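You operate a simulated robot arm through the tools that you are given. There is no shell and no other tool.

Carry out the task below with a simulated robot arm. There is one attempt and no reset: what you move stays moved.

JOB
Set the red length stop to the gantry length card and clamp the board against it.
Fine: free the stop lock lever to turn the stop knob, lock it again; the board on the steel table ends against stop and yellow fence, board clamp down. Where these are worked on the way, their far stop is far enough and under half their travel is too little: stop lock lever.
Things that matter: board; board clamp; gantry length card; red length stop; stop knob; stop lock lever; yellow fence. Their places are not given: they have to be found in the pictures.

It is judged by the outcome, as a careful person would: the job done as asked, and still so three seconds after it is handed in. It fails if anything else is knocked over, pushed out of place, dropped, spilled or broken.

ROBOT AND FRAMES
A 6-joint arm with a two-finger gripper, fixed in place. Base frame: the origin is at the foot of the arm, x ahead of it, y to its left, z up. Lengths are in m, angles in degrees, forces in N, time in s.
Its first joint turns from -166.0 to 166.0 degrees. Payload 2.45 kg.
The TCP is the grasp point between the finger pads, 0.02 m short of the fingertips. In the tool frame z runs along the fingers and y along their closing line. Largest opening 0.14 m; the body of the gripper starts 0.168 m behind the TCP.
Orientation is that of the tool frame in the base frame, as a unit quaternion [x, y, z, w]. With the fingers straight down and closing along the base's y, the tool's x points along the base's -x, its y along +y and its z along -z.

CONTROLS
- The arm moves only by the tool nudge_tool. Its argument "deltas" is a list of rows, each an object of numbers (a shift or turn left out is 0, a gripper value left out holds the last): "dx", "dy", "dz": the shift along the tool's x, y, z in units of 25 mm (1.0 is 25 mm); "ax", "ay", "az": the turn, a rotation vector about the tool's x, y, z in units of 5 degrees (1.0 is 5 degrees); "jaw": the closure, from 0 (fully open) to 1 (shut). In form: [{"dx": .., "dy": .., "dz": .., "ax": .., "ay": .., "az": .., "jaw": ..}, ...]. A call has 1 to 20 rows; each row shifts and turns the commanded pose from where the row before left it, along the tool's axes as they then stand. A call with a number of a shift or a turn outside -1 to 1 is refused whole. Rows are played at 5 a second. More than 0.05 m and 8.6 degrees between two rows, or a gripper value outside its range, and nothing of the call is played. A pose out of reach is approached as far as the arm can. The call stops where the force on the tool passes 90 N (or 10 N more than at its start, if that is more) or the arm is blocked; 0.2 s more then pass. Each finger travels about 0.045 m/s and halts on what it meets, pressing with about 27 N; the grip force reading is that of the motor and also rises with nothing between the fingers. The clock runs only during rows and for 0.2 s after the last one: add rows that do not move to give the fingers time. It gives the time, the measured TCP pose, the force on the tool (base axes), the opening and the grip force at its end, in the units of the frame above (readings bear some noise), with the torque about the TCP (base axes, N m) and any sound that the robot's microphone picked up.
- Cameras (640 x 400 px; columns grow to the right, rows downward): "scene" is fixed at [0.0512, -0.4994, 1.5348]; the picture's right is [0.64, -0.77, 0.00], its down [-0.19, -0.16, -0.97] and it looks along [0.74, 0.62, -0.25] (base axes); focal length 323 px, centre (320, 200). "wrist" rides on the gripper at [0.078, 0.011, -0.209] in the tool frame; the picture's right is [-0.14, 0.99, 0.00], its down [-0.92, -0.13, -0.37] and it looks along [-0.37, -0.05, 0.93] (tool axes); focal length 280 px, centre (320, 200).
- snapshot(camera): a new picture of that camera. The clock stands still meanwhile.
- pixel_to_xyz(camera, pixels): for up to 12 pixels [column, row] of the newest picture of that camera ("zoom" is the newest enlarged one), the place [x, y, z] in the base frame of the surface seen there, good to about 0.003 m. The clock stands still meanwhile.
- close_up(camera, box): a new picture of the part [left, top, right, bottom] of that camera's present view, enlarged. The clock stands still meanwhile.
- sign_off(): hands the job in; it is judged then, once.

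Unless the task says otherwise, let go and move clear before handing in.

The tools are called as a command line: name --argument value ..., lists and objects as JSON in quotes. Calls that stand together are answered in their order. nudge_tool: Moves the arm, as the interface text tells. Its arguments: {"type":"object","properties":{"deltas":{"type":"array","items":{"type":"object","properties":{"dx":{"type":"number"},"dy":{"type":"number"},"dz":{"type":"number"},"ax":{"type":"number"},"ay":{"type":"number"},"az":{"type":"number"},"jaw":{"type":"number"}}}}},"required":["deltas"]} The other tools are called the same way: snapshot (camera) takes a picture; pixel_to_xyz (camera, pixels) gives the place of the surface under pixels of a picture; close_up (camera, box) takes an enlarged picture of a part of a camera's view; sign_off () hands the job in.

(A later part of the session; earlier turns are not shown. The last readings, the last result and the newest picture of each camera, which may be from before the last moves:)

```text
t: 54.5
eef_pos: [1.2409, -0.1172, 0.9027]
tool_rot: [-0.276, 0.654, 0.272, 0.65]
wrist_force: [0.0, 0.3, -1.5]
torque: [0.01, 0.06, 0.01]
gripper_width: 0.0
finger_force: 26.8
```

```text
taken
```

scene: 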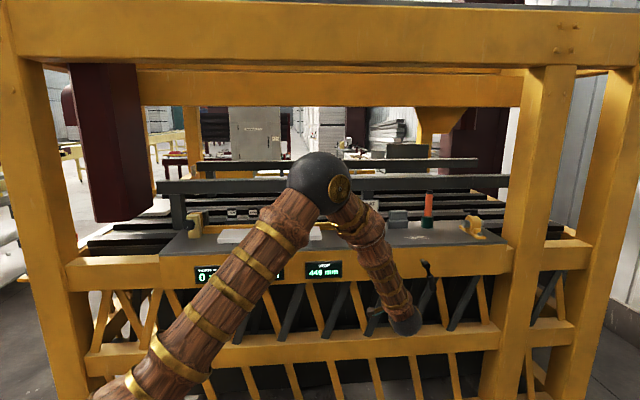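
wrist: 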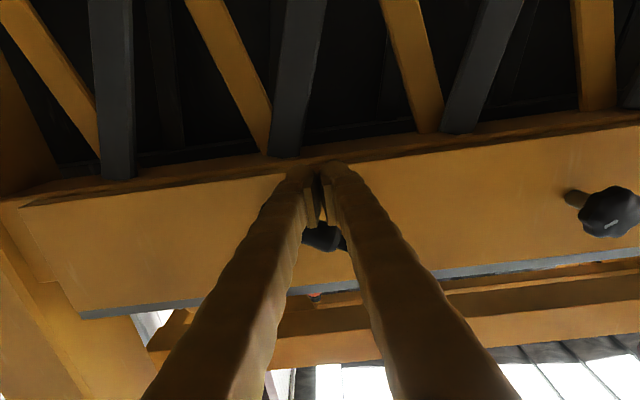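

The lever is rising with the peg. I'll continue to nearly level, then finish gently.

nudge_tool --deltas '[{"dy": -0.31, "dx": -0.39}, {"dy": -0.31, "dx": -0.39}, {"dy": -0.15, "dx": -0.3}, {"dy": -0.1, "dx": -0.25}, {}]'

snapshot --camera "wrist"

close_up --camera "scene" --box '[370, 220, 510, 310]'

```text
t: 55.7
eef_pos: [1.2567, -0.1317, 0.9368]
tool_rot: [-0.277, 0.654, 0.272, 0.65]
wrist_force: [-0.3, 0.2, -0.2]
torque: [-0.02, 0.0, -0.01]
gripper_width: 0.0
finger_force: 27.2
```

```text
taken
```

wrist: 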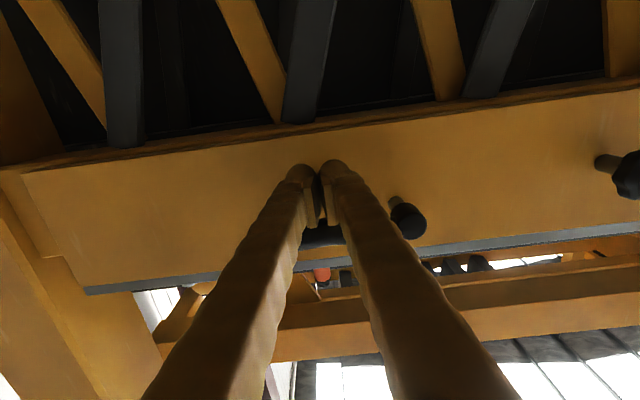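

```text
4.44 times, centred on (440, 265) of scene
```

zoom: 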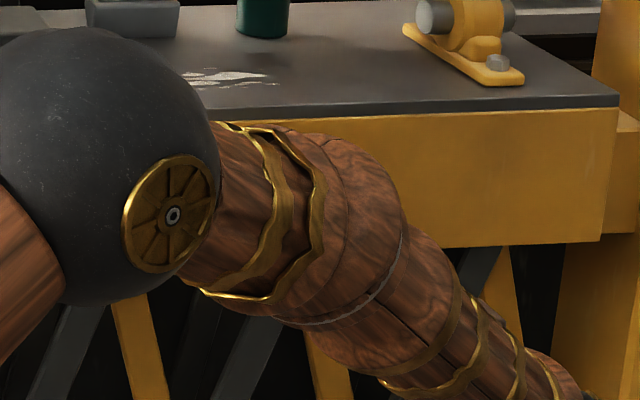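

The lever looks within a few degrees of level. I'll nudge up 2–3 mm at a time and watch for the stop force.

nudge_tool --deltas '[{"dx": -0.12}, {"dx": -0.12}, {}]'

nudge_tool --deltas '[{"dx": -0.1}, {"dx": -0.1}, {}]'

snapshot --camera "wrist"

```text
t: 56.5
eef_pos: [1.2566, -0.1326, 0.942]
tool_rot: [-0.277, 0.655, 0.271, 0.649]
wrist_force: [-3.8, -0.9, -12.4]
torque: [-0.07, -0.03, 0.02]
gripper_width: 0.0057
finger_force: 29.4
```

```text
t: 57.3
eef_pos: [1.2558, -0.1326, 0.9439]
tool_rot: [-0.276, 0.655, 0.272, 0.648]
wrist_force: [1.8, -6.9, -64.1]
torque: [-0.46, 0.32, -0.14]
gripper_width: 0.0061
finger_force: 28.8
```

```text
taken
```

wrist: 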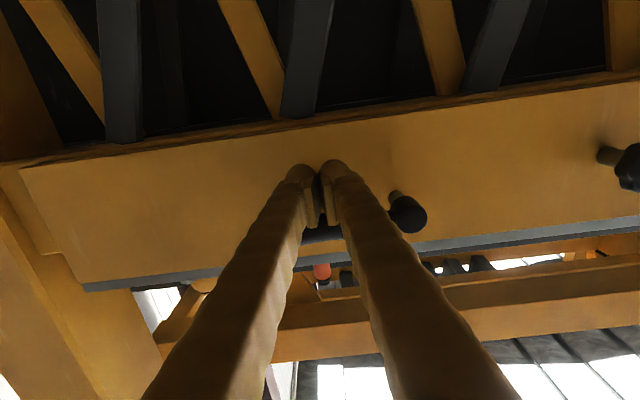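

64 N upward resistance shows the lever is back against its locked stop. I'll drop off it, retreat, and verify.

nudge_tool --deltas '[{"dx": 0.4}, {"dx": 0.6}, {"dz": -1}, {"dz": -1}, {"dz": -1}, {"dz": -1}, {"dz": -1}, {"dz": -1}, {}]'

snapshot --camera "wrist"

snapshot --camera "scene"

```text
t: 59.3
eef_pos: [1.1511, -0.2386, 0.9255]
tool_rot: [-0.276, 0.654, 0.271, 0.65]
wrist_force: [1.0, 0.4, 1.0]
torque: [0.0, 0.02, 0.01]
gripper_width: 0.0
finger_force: 29.6
```

```text
taken
```

wrist: 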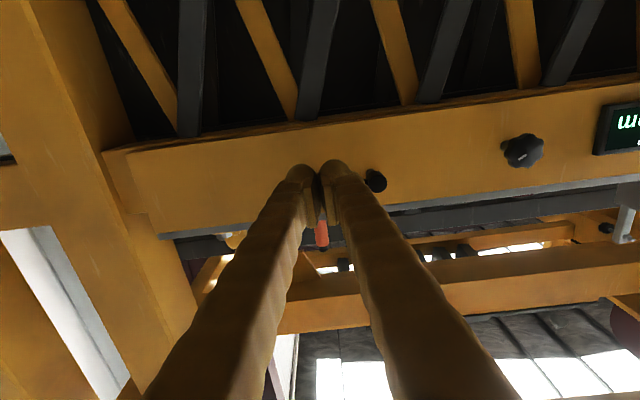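

```text
taken
```

scene: 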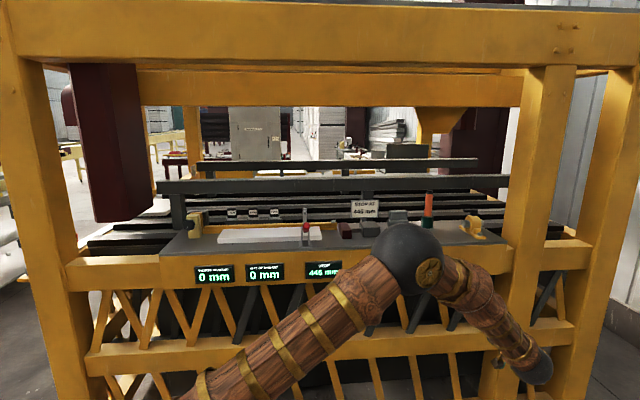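

Clear of the lever. I'll rise and travel back along −u toward the board, then look at everything from there.

nudge_tool --deltas '[{"dx": -1, "dy": 1}, {"dx": -1, "dy": 1}, {"dx": -1, "dy": 1}, {"dx": -1, "dy": 1}, {"dx": -1, "dy": 1}, {"dx": -1, "dy": 1}, {"dx": -1, "dy": 1}, {"dx": -1, "dy": 1}, {"dx": -1, "dy": 1}, {"dx": -1, "dy": 1}, {"dx": -1, "dy": 1}, {"dx": -1, "dy": 1}, {"dx": -1, "dy": 1}, {"dx": -1, "dy": 1}, {"dy": 1}, {"dy": 1}, {"dy": 1}, {"dy": 1}, {"dy": 1}, {"dy": 1}]'

snapshot --camera "scene"

close_up --camera "scene" --box '[330, 200, 490, 300]'

```text
t: 63.5
eef_pos: [0.7939, 0.1145, 1.2746]
tool_rot: [-0.276, 0.653, 0.272, 0.65]
wrist_force: [-0.1, -0.3, -0.1]
torque: [0.01, 0.01, 0.01]
gripper_width: 0.0
finger_force: 28.8
```

```text
taken
```

scene: 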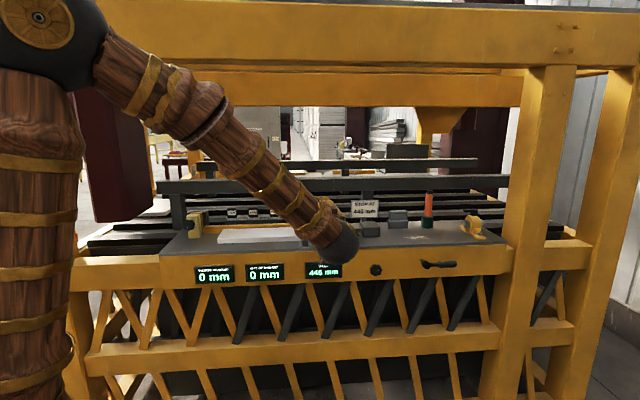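

```text
4.00 times, centred on (410, 250) of scene
```

zoom: 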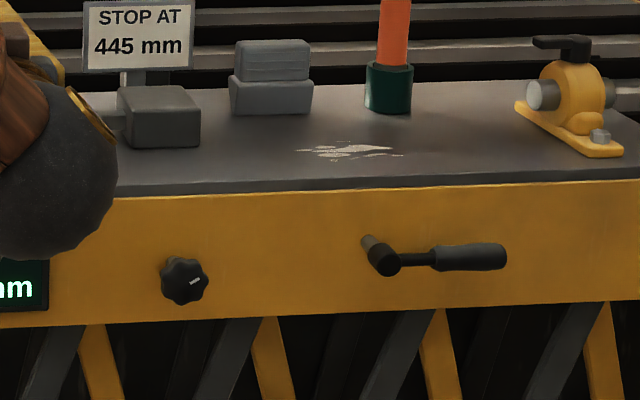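

The lever is level again, as at the start. I'll pitch the tool down to about 15° outward tilt while shifting toward u≈0.29.

nudge_tool --deltas '[{"ay": 1, "dy": 0.5}, {"ay": 1, "dy": 0.5}, {"ay": 1, "dy": 0.5}, {"ay": 1, "dy": 0.5}, {"ay": 1, "dy": 0.5}, {"ay": 1, "dy": 0.5}, {"ay": 1, "dy": 0.5}, {"ay": 1, "dy": 0.5}, {"ay": 1, "dy": 0.5}, {"ay": 1, "dy": 0.5}, {"ay": 1, "dy": 0.5}, {"ay": 1, "dy": 0.5}, {"ay": 1, "dy": 0.5}, {"ay": 1, "dy": 0.5}, {"ay": 1, "dy": 0.5}, {}]'

snapshot --camera "wrist"

snapshot --camera "scene"

```text
t: 66.9
eef_pos: [0.6625, 0.2444, 1.2717]
tool_rot: [-0.384, 0.915, 0.046, 0.118]
wrist_force: [0.1, 0.0, 0.0]
torque: [0.0, 0.01, -0.03]
gripper_width: 0.0
finger_force: 29.2
```

```text
taken
```

wrist: 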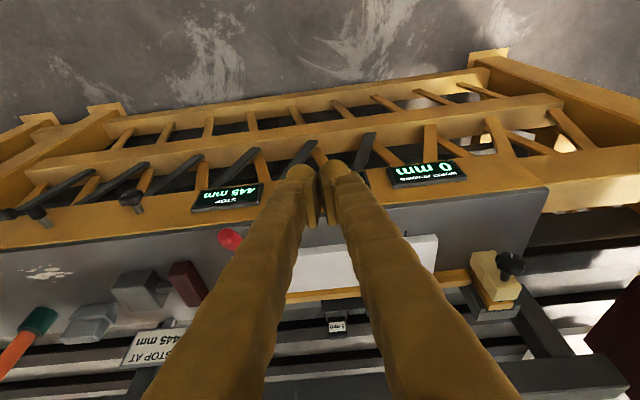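

```text
taken
```

scene: 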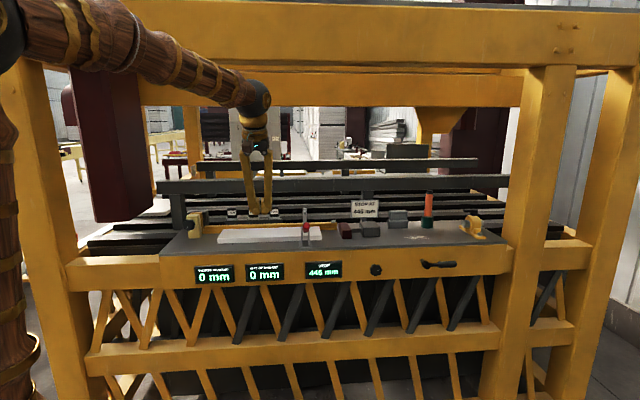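

The display holds 445. I'll measure the board corners, fence and stop from both views.

close_up --camera "wrist" --box '[340, 200, 540, 325]'

pixel_to_xyz --camera "wrist" --pixels '[[434, 238], [434, 266], [390, 245], [390, 272], [420, 272], [456, 272], [300, 270], [184, 282], [190, 300], [176, 268], [230, 238], [340, 292]]'

close_up --camera "scene" --box '[190, 195, 380, 265]'

```text
3.20 times, centred on (440, 262) of wrist
```

zoom: 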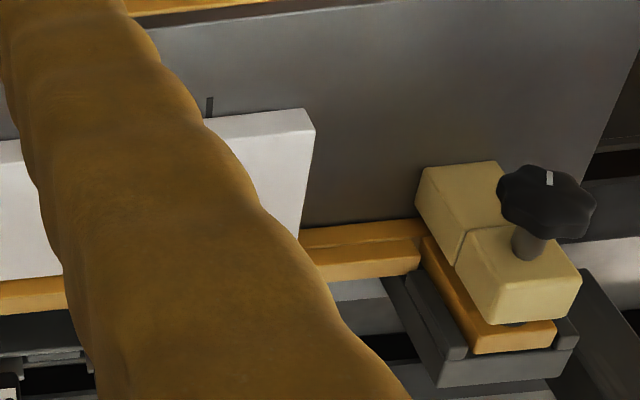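

```text
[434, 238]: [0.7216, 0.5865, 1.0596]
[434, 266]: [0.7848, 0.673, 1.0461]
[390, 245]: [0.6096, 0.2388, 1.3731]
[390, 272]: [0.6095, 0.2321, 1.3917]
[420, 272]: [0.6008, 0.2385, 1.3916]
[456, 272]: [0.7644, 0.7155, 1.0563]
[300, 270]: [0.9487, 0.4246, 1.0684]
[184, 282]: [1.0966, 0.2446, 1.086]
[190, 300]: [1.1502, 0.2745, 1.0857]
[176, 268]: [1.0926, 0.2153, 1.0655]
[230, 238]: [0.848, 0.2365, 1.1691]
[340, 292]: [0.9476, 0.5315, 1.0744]
```

```text
3.37 times, centred on (285, 230) of scene
```

zoom: 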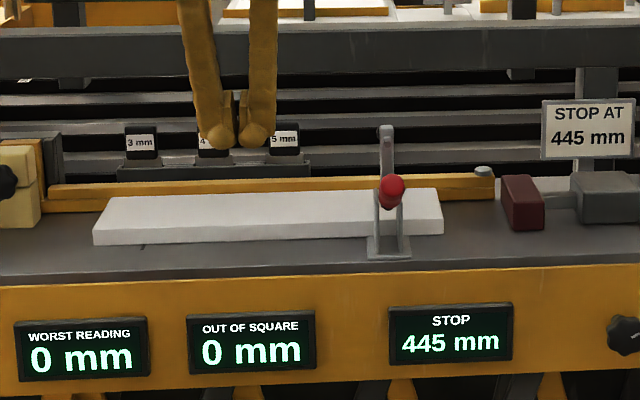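

pixel_to_xyz --camera "zoom" --pixels '[[112, 200], [95, 230], [98, 240], [437, 190], [440, 212], [441, 228], [250, 196], [250, 230], [505, 205], [300, 186], [70, 205], [470, 193]]'

```text
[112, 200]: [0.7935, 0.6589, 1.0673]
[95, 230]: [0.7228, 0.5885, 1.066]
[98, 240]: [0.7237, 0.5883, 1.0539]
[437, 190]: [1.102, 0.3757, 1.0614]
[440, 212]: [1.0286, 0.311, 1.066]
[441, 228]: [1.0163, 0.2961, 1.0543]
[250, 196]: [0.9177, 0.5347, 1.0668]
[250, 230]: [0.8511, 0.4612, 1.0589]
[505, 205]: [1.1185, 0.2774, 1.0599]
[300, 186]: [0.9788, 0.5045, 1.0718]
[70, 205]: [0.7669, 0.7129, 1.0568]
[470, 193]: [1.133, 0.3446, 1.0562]
```

The board spans u 0.094–0.509 and n 0.927–1.027 with its top at 1.066. The fence face is at n≈1.046 and the stop at u≈0.595. I'll check the overhead beam's lower edge before reaching in.

pixel_to_xyz --camera "scene" --pixels '[[330, 62], [330, 66], [330, 15], [330, 70], [330, 76], [330, 104], [420, 60], [200, 185], [300, 183], [300, 190]]'

```text
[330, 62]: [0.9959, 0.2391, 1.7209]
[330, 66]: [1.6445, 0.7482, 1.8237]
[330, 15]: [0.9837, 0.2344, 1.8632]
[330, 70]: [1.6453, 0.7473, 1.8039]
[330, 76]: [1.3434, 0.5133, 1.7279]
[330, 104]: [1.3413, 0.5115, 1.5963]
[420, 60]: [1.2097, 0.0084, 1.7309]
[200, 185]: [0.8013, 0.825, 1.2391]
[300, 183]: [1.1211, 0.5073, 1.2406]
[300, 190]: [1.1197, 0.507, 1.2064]
```

The beam's underside is at z≈1.71, so there is plenty of room. I'll open the jaws wide, reduce tilt to 5°, and come down in front of the board.

nudge_tool --deltas '[{"ay": 1, "jaw": 0}, {"ay": 1, "dy": 0.6}, {"dx": -1, "dz": 0.087}, {"dx": -1, "dz": 0.087}, {"dx": -1, "dz": 0.087}, {"dx": -1, "dz": 0.087}, {"dx": -1, "dz": 0.087}, {"dx": -1, "dz": 0.087}, {"dx": -1, "dz": 0.087}, {"dx": -1, "dz": 0.087}, {"dx": -1, "dz": 0.087}, {"dx": -0.3}, {"dx": 0.087, "dz": 1}, {"dx": 0.087, "dz": 1}, {"dx": 0.087, "dz": 1}, {"dx": 0.087, "dz": 1}, {"dx": 0.087, "dz": 1}, {"dx": 0.087, "dz": 1}, {}]'

snapshot --camera "wrist"

close_up --camera "scene" --box '[190, 165, 380, 265]'

```text
t: 70.9
eef_pos: [0.8123, 0.4223, 1.1184]
tool_rot: [-0.387, 0.921, 0.012, 0.038]
wrist_force: [0.2, -0.1, 0.5]
torque: [-0.01, 0.05, -0.03]
gripper_width: 0.1402
finger_force: 0.1
```

```text
taken
```

wrist: 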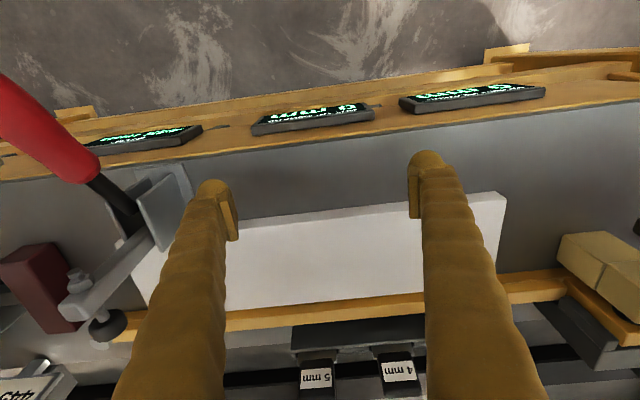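

```text
3.37 times, centred on (285, 215) of scene
```

zoom: 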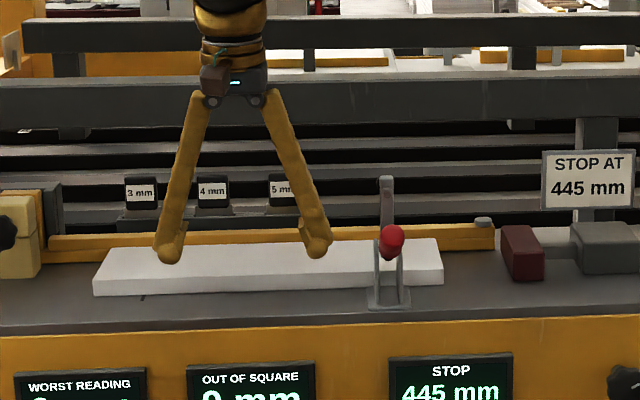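

The spread fingers hang in front of the board's front edge. I'll lower to board height and advance close to the edge.

nudge_tool --deltas '[{"dx": 0.08, "dz": 0.9}, {"dx": 0.08, "dz": 0.9}, {"dx": -0.6, "dz": 0.05}, {"dx": -0.6, "dz": 0.05}, {}]'

snapshot --camera "wrist"

```text
t: 72.1
eef_pos: [0.8349, 0.4431, 1.0748]
tool_rot: [-0.387, 0.921, 0.013, 0.038]
wrist_force: [0.4, -0.1, 0.4]
torque: [-0.01, 0.02, 0.0]
gripper_width: 0.1399
finger_force: 0.1
```

```text
taken
```

wrist: 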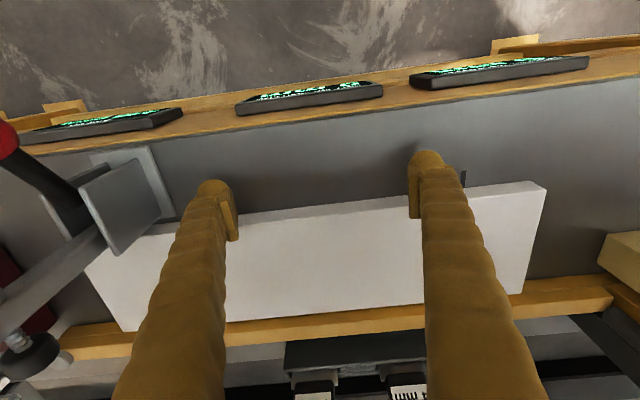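

The fingertips are a few millimetres from the front edge. I'll push toward the fence in small steps.

nudge_tool --deltas '[{"dx": -0.16, "dz": 0.014}, {"dx": -0.16, "dz": 0.014}, {"dx": -0.16, "dz": 0.014}, {"dx": -0.16, "dz": 0.014}, {}]'

snapshot --camera "wrist"

```text
t: 73.3
eef_pos: [0.8452, 0.4537, 1.0765]
tool_rot: [-0.387, 0.921, 0.014, 0.038]
wrist_force: [-12.1, -12.9, 27.2]
torque: [0.73, 0.43, 0.82]
gripper_width: 0.14
finger_force: 0.0
```

```text
taken
```

wrist: 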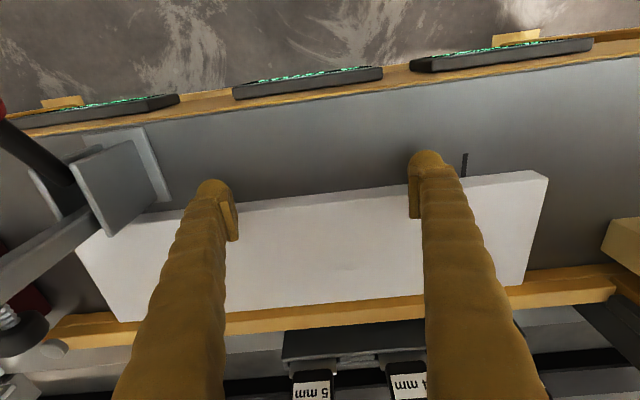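

The fingertips are riding on the board's top edge, with 27 N upward. I'll back off a little, lower about 6 mm, and push again so contact is on the edge face.

nudge_tool --deltas '[{"dx": 0.4, "dz": -0.03}, {}, {"dx": 0.02, "dz": 0.16}, {"dx": 0.02, "dz": 0.1}, {}]'

snapshot --camera "wrist"

close_up --camera "scene" --box '[190, 195, 380, 265]'

```text
t: 74.5
eef_pos: [0.8395, 0.4458, 1.0675]
tool_rot: [-0.387, 0.921, 0.014, 0.038]
wrist_force: [-5.8, -5.9, -2.2]
torque: [0.04, 0.12, -0.62]
gripper_width: 0.1398
finger_force: 0.1
```

```text
taken
```

wrist: 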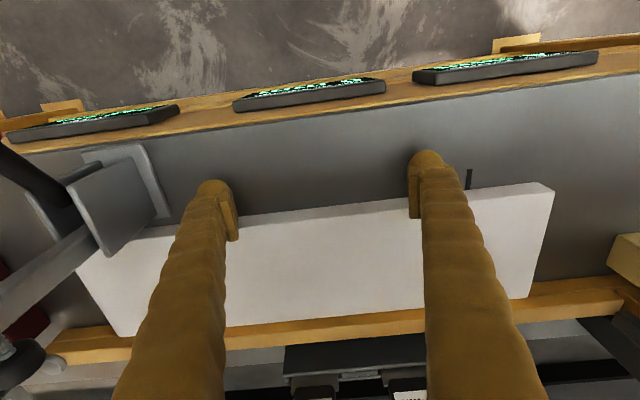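

```text
3.37 times, centred on (285, 230) of scene
```

zoom: 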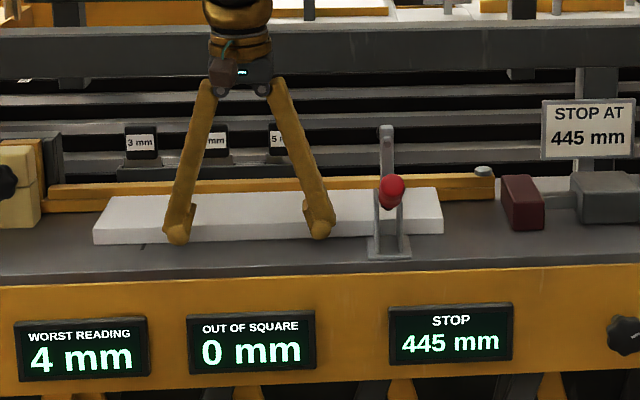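

The "WORST READING" display changed to 4 mm while "OUT OF SQUARE" reads 0, so my push disturbed something briefly. Before pushing again I'll measure the board and fence.

pixel_to_xyz --camera "zoom" --pixels '[[112, 200], [95, 232], [98, 240], [440, 212], [441, 228], [250, 196], [145, 228], [250, 230], [300, 186], [70, 205], [470, 193], [280, 196]]'

close_up --camera "wrist" --box '[200, 140, 440, 340]'

close_up --camera "wrist" --box '[440, 160, 640, 360]'

```text
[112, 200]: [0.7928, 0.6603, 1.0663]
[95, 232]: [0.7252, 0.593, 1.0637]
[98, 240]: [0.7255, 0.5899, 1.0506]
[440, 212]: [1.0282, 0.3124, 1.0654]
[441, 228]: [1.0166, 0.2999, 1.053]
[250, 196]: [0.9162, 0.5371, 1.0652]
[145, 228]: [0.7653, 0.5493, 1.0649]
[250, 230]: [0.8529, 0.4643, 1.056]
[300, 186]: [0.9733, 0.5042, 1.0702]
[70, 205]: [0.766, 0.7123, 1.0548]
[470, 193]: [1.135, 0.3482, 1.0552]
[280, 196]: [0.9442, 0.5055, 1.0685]
```

```text
2.00 times, centred on (320, 240) of wrist
```

zoom: 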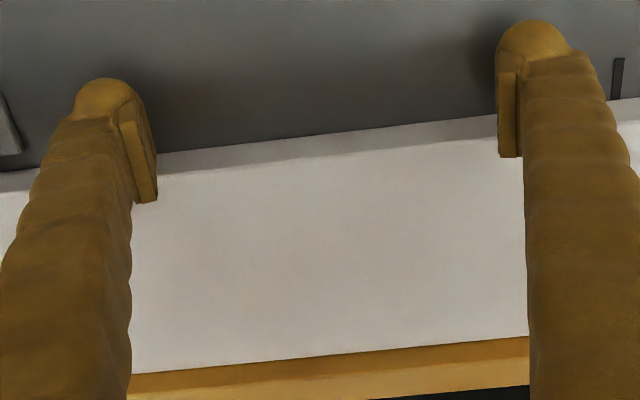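

```text
2.00 times, centred on (540, 260) of wrist
```

zoom: 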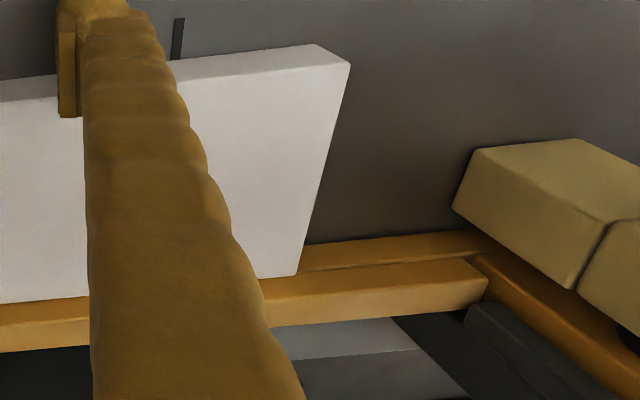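

The board moved only 2–3 mm, and the present 8 N contact at this lower height is purely horizontal. I'll push again in 2 mm steps and watch both force and displays.

nudge_tool --deltas '[{"dx": -0.1, "dz": 0.008}, {"dx": -0.1, "dz": 0.008}, {}]'

close_up --camera "scene" --box '[190, 195, 380, 290]'

```text
t: 75.3
eef_pos: [0.8413, 0.4465, 1.0685]
tool_rot: [-0.386, 0.922, 0.013, 0.035]
wrist_force: [-54.9, -45.3, -0.4]
torque: [-0.32, -0.19, -5.41]
gripper_width: 0.1378
finger_force: 0.1
```

```text
3.37 times, centred on (285, 242) of scene
```

zoom: 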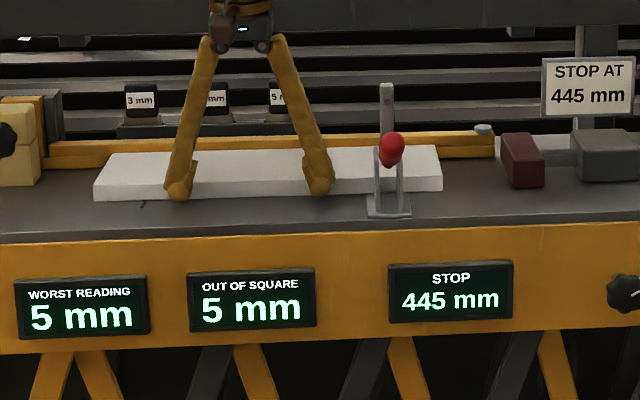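

70 N and "OUT OF SQUARE 5 mm": the board is already against the fence on this side and I'm flexing the fence. I'll back off right away and check that the reading returns to 0.

nudge_tool --deltas '[{"dx": 0.2, "dz": -0.016}, {"dx": 0.3, "dz": -0.02}, {}]'

close_up --camera "scene" --box '[190, 195, 380, 290]'

snapshot --camera "wrist"

```text
t: 76.1
eef_pos: [0.8328, 0.4406, 1.0679]
tool_rot: [-0.387, 0.921, 0.013, 0.037]
wrist_force: [-0.4, 0.3, -0.6]
torque: [0.02, 0.0, 0.0]
gripper_width: 0.1399
finger_force: 0.0
```

```text
3.37 times, centred on (285, 242) of scene
```

zoom: 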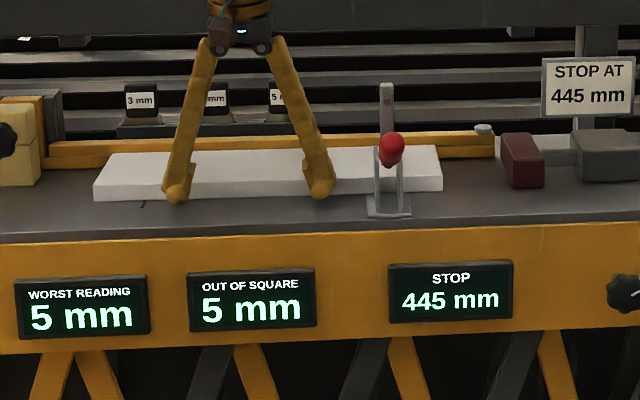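

```text
taken
```

wrist: 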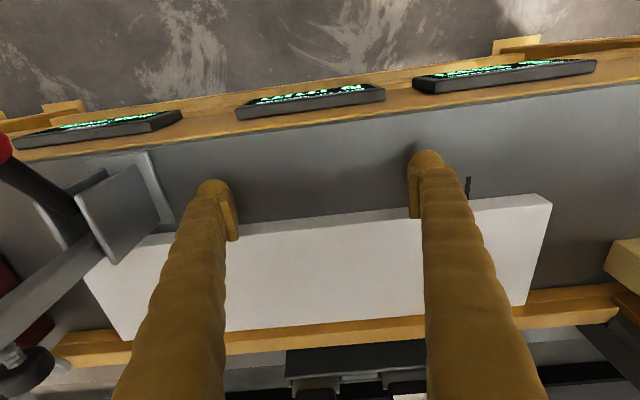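

The reading stayed at 5 mm after release, so something is really displaced. I'll compare the same crop as before the pushes.

close_up --camera "scene" --box '[190, 195, 380, 265]'

pixel_to_xyz --camera "zoom" --pixels '[[112, 200], [95, 232], [98, 240], [440, 212], [441, 228], [250, 196], [60, 205], [80, 204], [350, 183], [460, 193], [480, 193], [505, 205]]'

close_up --camera "scene" --box '[300, 205, 360, 245]'

close_up --camera "scene" --box '[180, 205, 260, 258]'

```text
3.37 times, centred on (285, 230) of scene
```

zoom: 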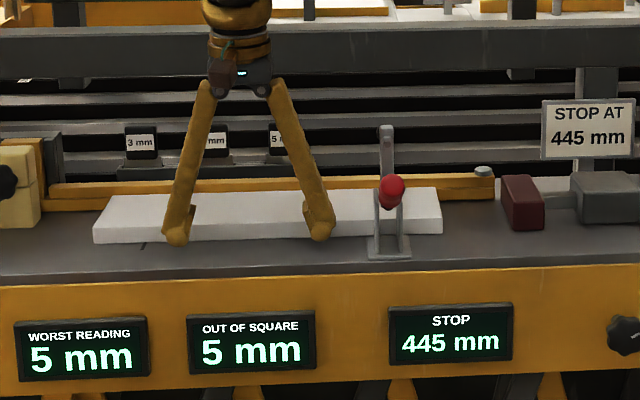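

```text
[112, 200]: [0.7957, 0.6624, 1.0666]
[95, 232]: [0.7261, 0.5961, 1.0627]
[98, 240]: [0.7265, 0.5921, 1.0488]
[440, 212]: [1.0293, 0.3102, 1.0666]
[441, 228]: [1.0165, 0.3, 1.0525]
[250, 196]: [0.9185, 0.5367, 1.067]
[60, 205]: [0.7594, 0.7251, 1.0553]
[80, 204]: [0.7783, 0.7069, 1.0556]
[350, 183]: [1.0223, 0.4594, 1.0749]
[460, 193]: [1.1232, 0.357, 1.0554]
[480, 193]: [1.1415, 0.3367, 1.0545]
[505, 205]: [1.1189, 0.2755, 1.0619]
```

```text
10.00 times, centred on (330, 225) of scene
```

zoom: 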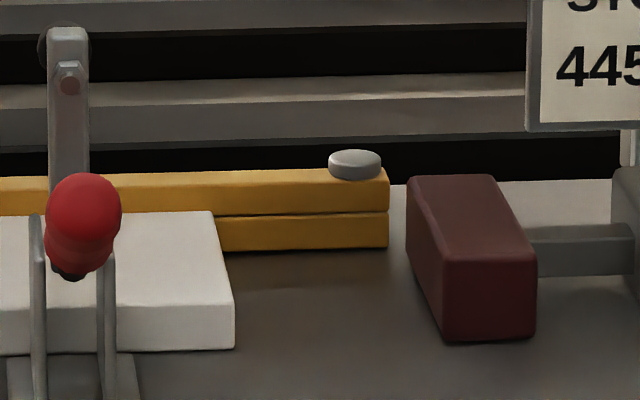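

```text
7.55 times, centred on (220, 232) of scene
```

zoom: 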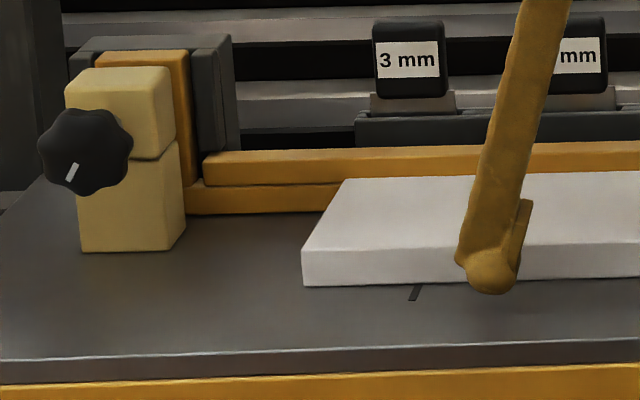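

The fence pivots at its right bolt, and the board was already nearly touching it; my earlier back-edge samples were taken inside the edge. I'm out of contact now, so I'll wait and see whether the fence springs back.

nudge_tool --deltas '[{}, {}, {}, {}, {}, {}, {}, {}, {}, {}]'

close_up --camera "scene" --box '[180, 205, 260, 290]'

close_up --camera "scene" --box '[190, 255, 350, 290]'

```text
t: 78.3
eef_pos: [0.8328, 0.4397, 1.0686]
tool_rot: [-0.387, 0.921, 0.013, 0.038]
wrist_force: [0.2, -0.1, -0.5]
torque: [0.0, 0.0, -0.03]
gripper_width: 0.14
finger_force: 0.1
```

```text
4.71 times, centred on (220, 248) of scene
```

zoom: 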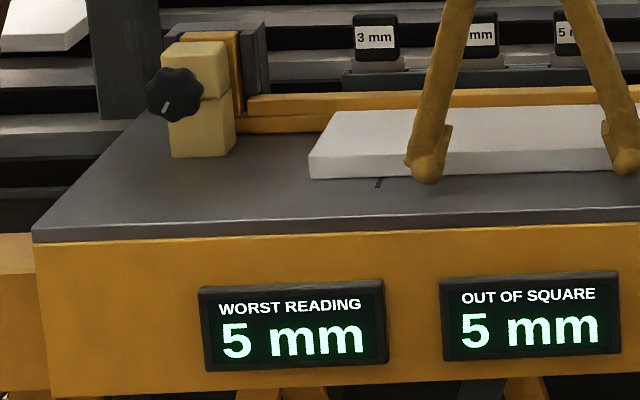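

```text
4.00 times, centred on (270, 272) of scene
```

zoom: 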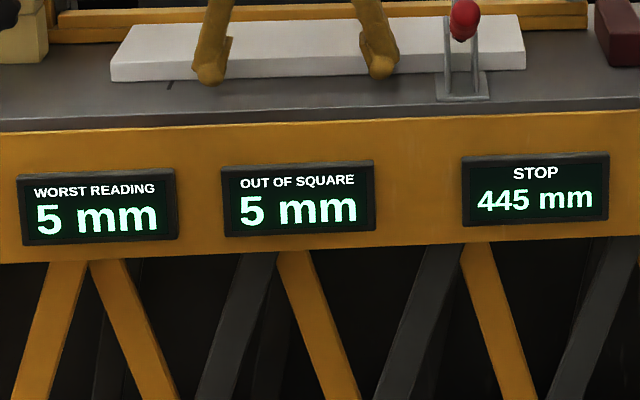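

The reading stays at 5 mm: the fence's left end has shifted about 5 mm in +n and is holding there by friction. I'll lift clear and look closely at the fence's left mount so I can bring it back.

nudge_tool --deltas '[{"dx": 0.4}, {"dx": -0.08, "dz": -1}, {"dx": -0.08, "dz": -1}, {"dx": -0.08, "dz": -1}, {"dx": -0.08, "dz": -1}, {"dx": -0.08, "dz": -1}, {"dx": -0.08, "dz": -1}, {"dx": -0.08, "dz": -1}, {"dy": 1, "jaw": 0.4}, {"dy": 1}, {"dy": 1}, {"dy": 1}, {"dy": 1}, {"dy": 1}, {"dy": 1}, {}]'

snapshot --camera "wrist"

snapshot --camera "scene"

```text
t: 81.7
eef_pos: [0.6994, 0.5577, 1.2422]
tool_rot: [-0.388, 0.921, 0.012, 0.038]
wrist_force: [0.0, -0.6, 0.2]
torque: [0.0, 0.0, 0.01]
gripper_width: 0.0839
finger_force: 0.1
```

```text
taken
```

wrist: 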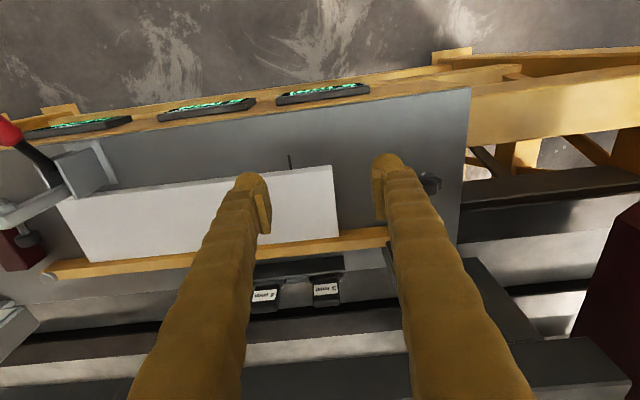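

```text
taken
```

scene: 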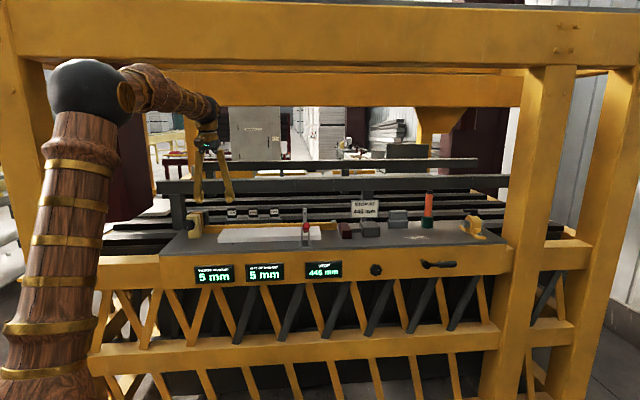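

The right finger hides the fence mount. I'll shift further along −u and back a bit to see it between the fingers.

nudge_tool --deltas '[{"dy": 1, "dx": 1}, {"dy": 1, "dx": 1}, {"dy": 1, "dx": 1}, {"dy": 1, "dx": 0.5, "jaw": 0}, {}, {}, {}]'

snapshot --camera "wrist"

close_up --camera "wrist" --box '[220, 160, 440, 310]'

```text
t: 83.3
eef_pos: [0.5661, 0.5644, 1.236]
tool_rot: [-0.387, 0.921, 0.013, 0.038]
wrist_force: [-0.5, 0.3, -0.4]
torque: [0.0, 0.02, 0.03]
gripper_width: 0.1402
finger_force: 0.1
```

```text
taken
```

wrist: 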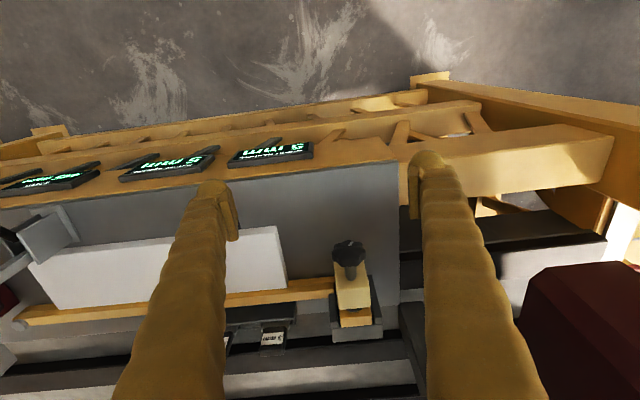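

```text
2.67 times, centred on (330, 235) of wrist
```

zoom: 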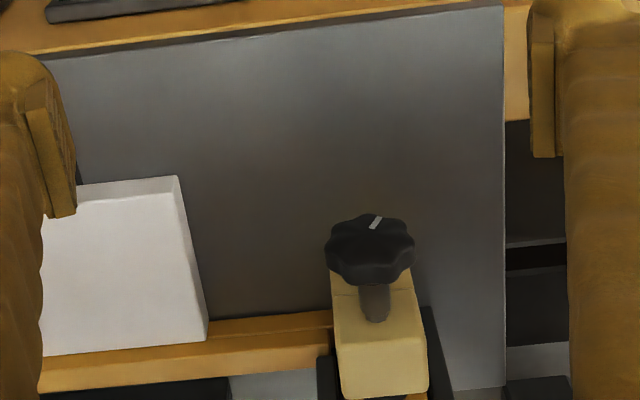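

The cream block with the knob holds the fence's left end. I'll measure fence and board edges accurately from this steeper view.

pixel_to_xyz --camera "zoom" --pixels '[[260, 312], [260, 322], [260, 328], [260, 338], [260, 350], [260, 360], [195, 335], [100, 345], [100, 358], [100, 370], [100, 380], [190, 200]]'

pixel_to_xyz --camera "zoom" --pixels '[[380, 240], [375, 300], [380, 340], [380, 380], [345, 290], [375, 222], [350, 250], [400, 245], [320, 370], [435, 360], [60, 195], [185, 182]]'

```text
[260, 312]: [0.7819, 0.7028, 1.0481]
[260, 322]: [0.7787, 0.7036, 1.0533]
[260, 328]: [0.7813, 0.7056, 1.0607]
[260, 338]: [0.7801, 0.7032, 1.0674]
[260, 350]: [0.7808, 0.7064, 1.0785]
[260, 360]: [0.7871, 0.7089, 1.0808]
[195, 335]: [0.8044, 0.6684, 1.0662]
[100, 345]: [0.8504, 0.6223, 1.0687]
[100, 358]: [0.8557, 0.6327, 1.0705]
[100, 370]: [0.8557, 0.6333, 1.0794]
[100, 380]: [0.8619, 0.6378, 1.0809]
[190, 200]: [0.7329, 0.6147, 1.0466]
```

```text
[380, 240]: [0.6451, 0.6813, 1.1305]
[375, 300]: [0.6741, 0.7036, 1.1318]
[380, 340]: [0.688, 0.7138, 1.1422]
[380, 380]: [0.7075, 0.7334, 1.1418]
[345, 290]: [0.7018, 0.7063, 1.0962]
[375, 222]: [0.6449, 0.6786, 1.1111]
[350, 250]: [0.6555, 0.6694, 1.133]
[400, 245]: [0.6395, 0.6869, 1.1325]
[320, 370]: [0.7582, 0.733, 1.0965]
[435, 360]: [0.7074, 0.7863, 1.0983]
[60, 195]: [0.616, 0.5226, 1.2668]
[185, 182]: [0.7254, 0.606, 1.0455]
```

The fence face is now at n≈1.050 at its left end, about 5 mm past its original 1.046, and the board's back edge is right against it. I'll check what is behind the fence there before trying to hook it back.

close_up --camera "wrist" --box '[240, 260, 420, 372]'

pixel_to_xyz --camera "wrist" --pixels '[[310, 295], [320, 302], [322, 310], [305, 308], [300, 315], [318, 330], [272, 335], [285, 318], [250, 312], [345, 325], [368, 320], [335, 300]]'

```text
3.56 times, centred on (330, 316) of wrist
```

zoom: 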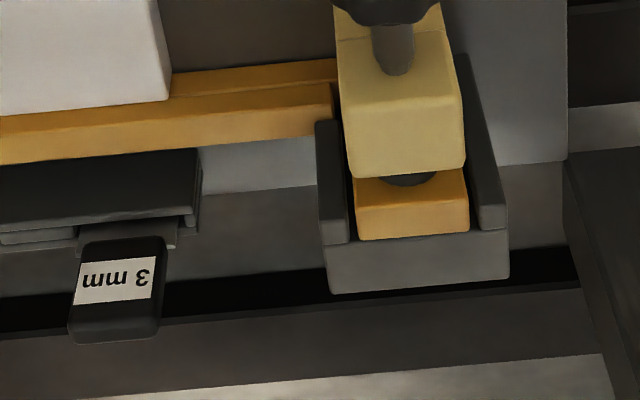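

```text
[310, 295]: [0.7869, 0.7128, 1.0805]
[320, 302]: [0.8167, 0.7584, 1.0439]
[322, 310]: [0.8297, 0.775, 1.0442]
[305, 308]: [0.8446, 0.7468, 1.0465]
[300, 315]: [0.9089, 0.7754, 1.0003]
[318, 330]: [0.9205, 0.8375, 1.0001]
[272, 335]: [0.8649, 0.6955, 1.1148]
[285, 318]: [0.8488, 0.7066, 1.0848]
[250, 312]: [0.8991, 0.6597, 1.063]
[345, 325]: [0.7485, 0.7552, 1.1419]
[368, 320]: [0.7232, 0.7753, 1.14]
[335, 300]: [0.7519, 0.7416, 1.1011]
```

close_up --camera "scene" --box '[170, 195, 220, 230]'

close_up --camera "wrist" --box '[320, 230, 400, 345]'

pixel_to_xyz --camera "wrist" --pixels '[[354, 309], [352, 303], [350, 280], [352, 313], [358, 325], [347, 262], [349, 250], [331, 285], [372, 300]]'

```text
11.43 times, centred on (195, 212) of scene
```

zoom: 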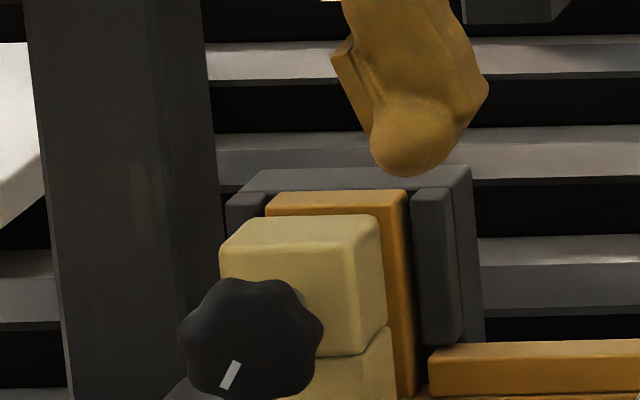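

```text
3.48 times, centred on (360, 288) of wrist
```

zoom: 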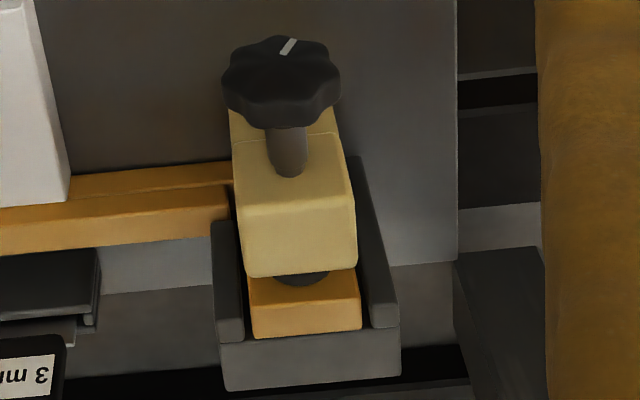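

```text
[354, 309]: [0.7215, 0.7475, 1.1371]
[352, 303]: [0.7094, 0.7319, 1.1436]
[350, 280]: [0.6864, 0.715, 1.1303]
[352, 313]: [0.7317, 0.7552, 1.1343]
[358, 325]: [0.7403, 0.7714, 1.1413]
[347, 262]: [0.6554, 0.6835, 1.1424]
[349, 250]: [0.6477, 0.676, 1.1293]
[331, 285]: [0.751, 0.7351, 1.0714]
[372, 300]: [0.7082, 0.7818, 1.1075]
```

The fence's orange tab sits behind the clamp pad in a bracket, and the window behind the fence (u 0.02–0.09) is free. I'll close the fingers, pitch to about 40°, and prepare to reach over and hook the fence's back edge gently.

nudge_tool --deltas '[{"ay": -1, "jaw": 1}, {"ay": -1}, {"ay": -1}, {"ay": -1}, {"ay": -1}, {"ay": -1}, {"ay": -1}, {"dy": -1}, {"dy": -1}, {"dy": -0.15}, {"dx": 0.63, "dz": 0.77}, {"dx": 0.63, "dz": 0.77}, {"dx": 0.63, "dz": 0.77}, {}]'

snapshot --camera "wrist"

snapshot --camera "scene"

```text
t: 86.3
eef_pos: [0.6078, 0.5268, 1.1586]
tool_rot: [-0.364, 0.868, 0.129, 0.313]
wrist_force: [0.4, 0.4, -0.8]
torque: [0.0, 0.02, 0.0]
gripper_width: 0.0
finger_force: 27.1
```

```text
taken
```

wrist: 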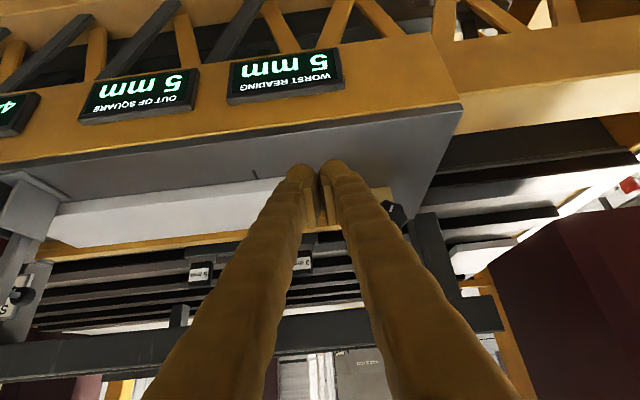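

```text
taken
```

scene: 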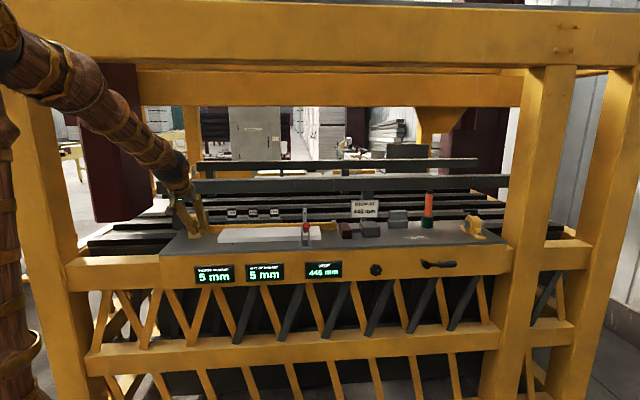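

The pitch is right at 39.6°. I'll move out over the board and fence at this height, staying below the rail, and look before descending.

nudge_tool --deltas '[{"dy": -0.1, "dx": -0.77, "dz": 0.637}, {"dx": -0.77, "dz": 0.637}, {"dx": -0.77, "dz": 0.637}, {"dx": -0.77, "dz": 0.637}, {"dx": -0.77, "dz": 0.637}, {"dx": -0.77, "dz": 0.637}, {"dx": -0.77, "dz": 0.637}, {"dx": -0.77, "dz": 0.637}, {"dx": -0.77, "dz": 0.637}, {"dx": -0.77, "dz": 0.637}, {}]'

snapshot --camera "wrist"

close_up --camera "scene" --box '[150, 160, 270, 250]'

```text
t: 88.7
eef_pos: [0.7838, 0.705, 1.161]
tool_rot: [-0.366, 0.867, 0.129, 0.313]
wrist_force: [0.5, -0.5, 1.0]
torque: [-0.03, 0.02, 0.0]
gripper_width: 0.0
finger_force: 26.6
```

```text
taken
```

wrist: 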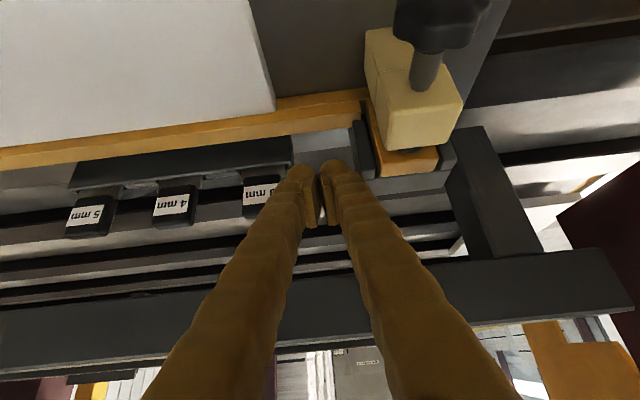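

```text
4.44 times, centred on (210, 205) of scene
```

zoom: 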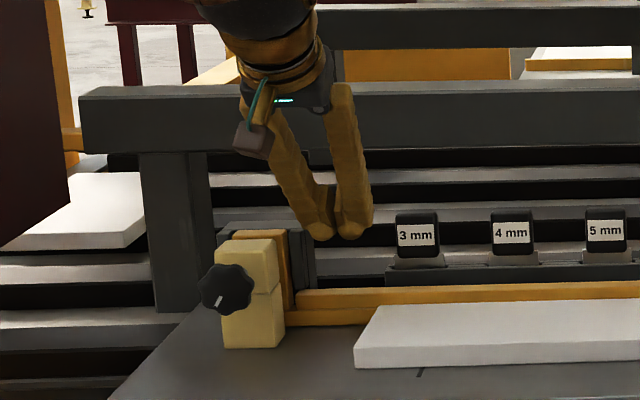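

I'm over the fence and can see the free window behind it between the shim tray's end (290,155) and the bracket (357,150). I'll measure its limits.

pixel_to_xyz --camera "wrist" --pixels '[[288, 142], [290, 160], [352, 135], [357, 160], [320, 140], [320, 131], [320, 127], [320, 115], [320, 108], [270, 187], [330, 158], [430, 165]]'

close_up --camera "wrist" --box '[240, 70, 480, 220]'

```text
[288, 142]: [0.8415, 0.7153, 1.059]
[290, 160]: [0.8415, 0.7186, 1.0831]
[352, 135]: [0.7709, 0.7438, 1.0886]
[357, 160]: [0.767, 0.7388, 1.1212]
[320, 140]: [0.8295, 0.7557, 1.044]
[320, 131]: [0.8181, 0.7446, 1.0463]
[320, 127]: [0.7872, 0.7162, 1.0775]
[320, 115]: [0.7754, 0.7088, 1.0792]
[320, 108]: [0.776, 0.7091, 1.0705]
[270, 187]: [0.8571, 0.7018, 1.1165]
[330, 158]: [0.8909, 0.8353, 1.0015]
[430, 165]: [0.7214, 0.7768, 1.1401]
```

```text
2.67 times, centred on (360, 145) of wrist
```

zoom: 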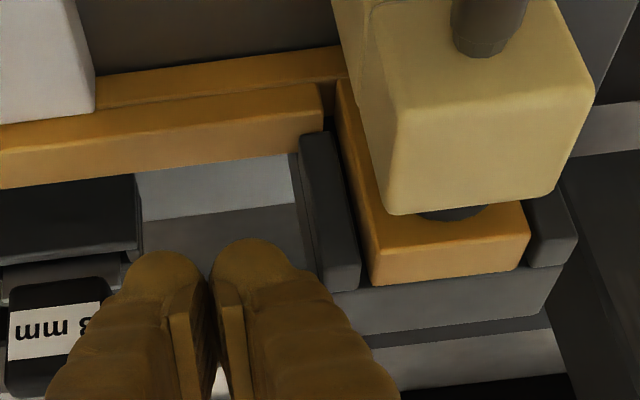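

The closed fingers look too wide side-by-side for this window (u 0.02–0.087). I'll rotate the tool 90° about its axis so only the finger width lies along u.

nudge_tool --deltas '[{"az": 1}, {"az": 1}, {"az": 1}, {"az": 1}, {"az": 1}, {"az": 1}, {"az": 1}, {"az": 1}, {"az": 1}, {"az": 1}, {"az": 1}, {"az": 1}, {"az": 1}, {"az": 1}, {"az": 1}, {"az": 1}, {"az": 1}, {"az": 1}, {}]'

snapshot --camera "wrist"

close_up --camera "scene" --box '[150, 160, 270, 250]'

```text
t: 92.7
eef_pos: [0.782, 0.7029, 1.16]
tool_rot: [0.356, 0.871, 0.313, 0.13]
wrist_force: [0.1, 0.1, -0.4]
torque: [0.03, 0.03, -0.03]
gripper_width: 0.0001
finger_force: 26.9
```

```text
taken
```

wrist: 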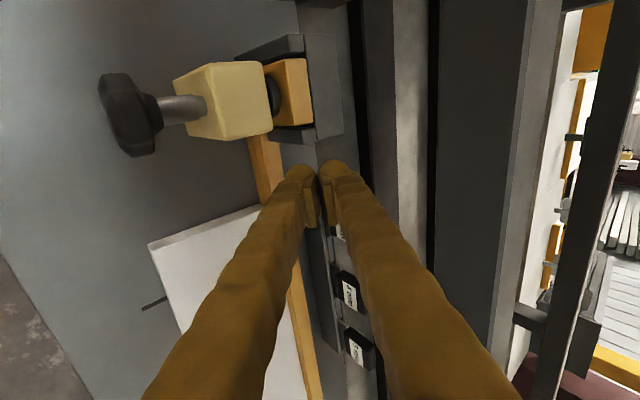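

```text
4.44 times, centred on (210, 205) of scene
```

zoom: 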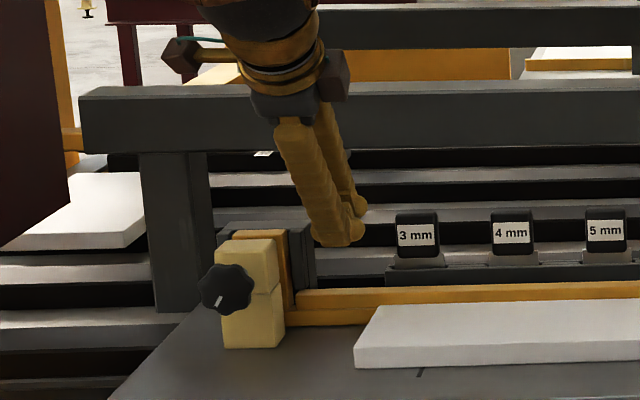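

This view shows the knob, cream block, dark pad, orange fence tab and bracket in profile. I'll zoom in to see how the tab sits.

close_up --camera "wrist" --box '[90, 20, 370, 200]'

pixel_to_xyz --camera "wrist" --pixels '[[265, 95], [272, 90], [281, 92], [290, 90], [308, 85], [320, 80], [258, 165], [268, 160], [280, 165], [300, 150], [330, 130], [318, 245]]'

```text
2.22 times, centred on (230, 110) of wrist
```

zoom: 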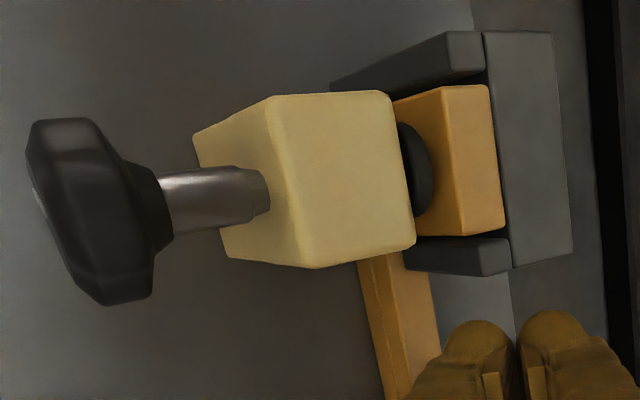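

```text
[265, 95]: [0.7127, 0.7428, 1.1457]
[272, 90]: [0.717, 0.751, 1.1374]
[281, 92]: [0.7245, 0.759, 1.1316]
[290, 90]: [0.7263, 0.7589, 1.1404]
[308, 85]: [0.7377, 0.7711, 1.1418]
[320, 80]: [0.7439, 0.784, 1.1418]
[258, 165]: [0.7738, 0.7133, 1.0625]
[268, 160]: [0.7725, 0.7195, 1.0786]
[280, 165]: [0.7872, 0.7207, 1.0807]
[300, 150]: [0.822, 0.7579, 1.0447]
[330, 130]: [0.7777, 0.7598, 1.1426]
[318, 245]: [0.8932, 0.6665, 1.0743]
```

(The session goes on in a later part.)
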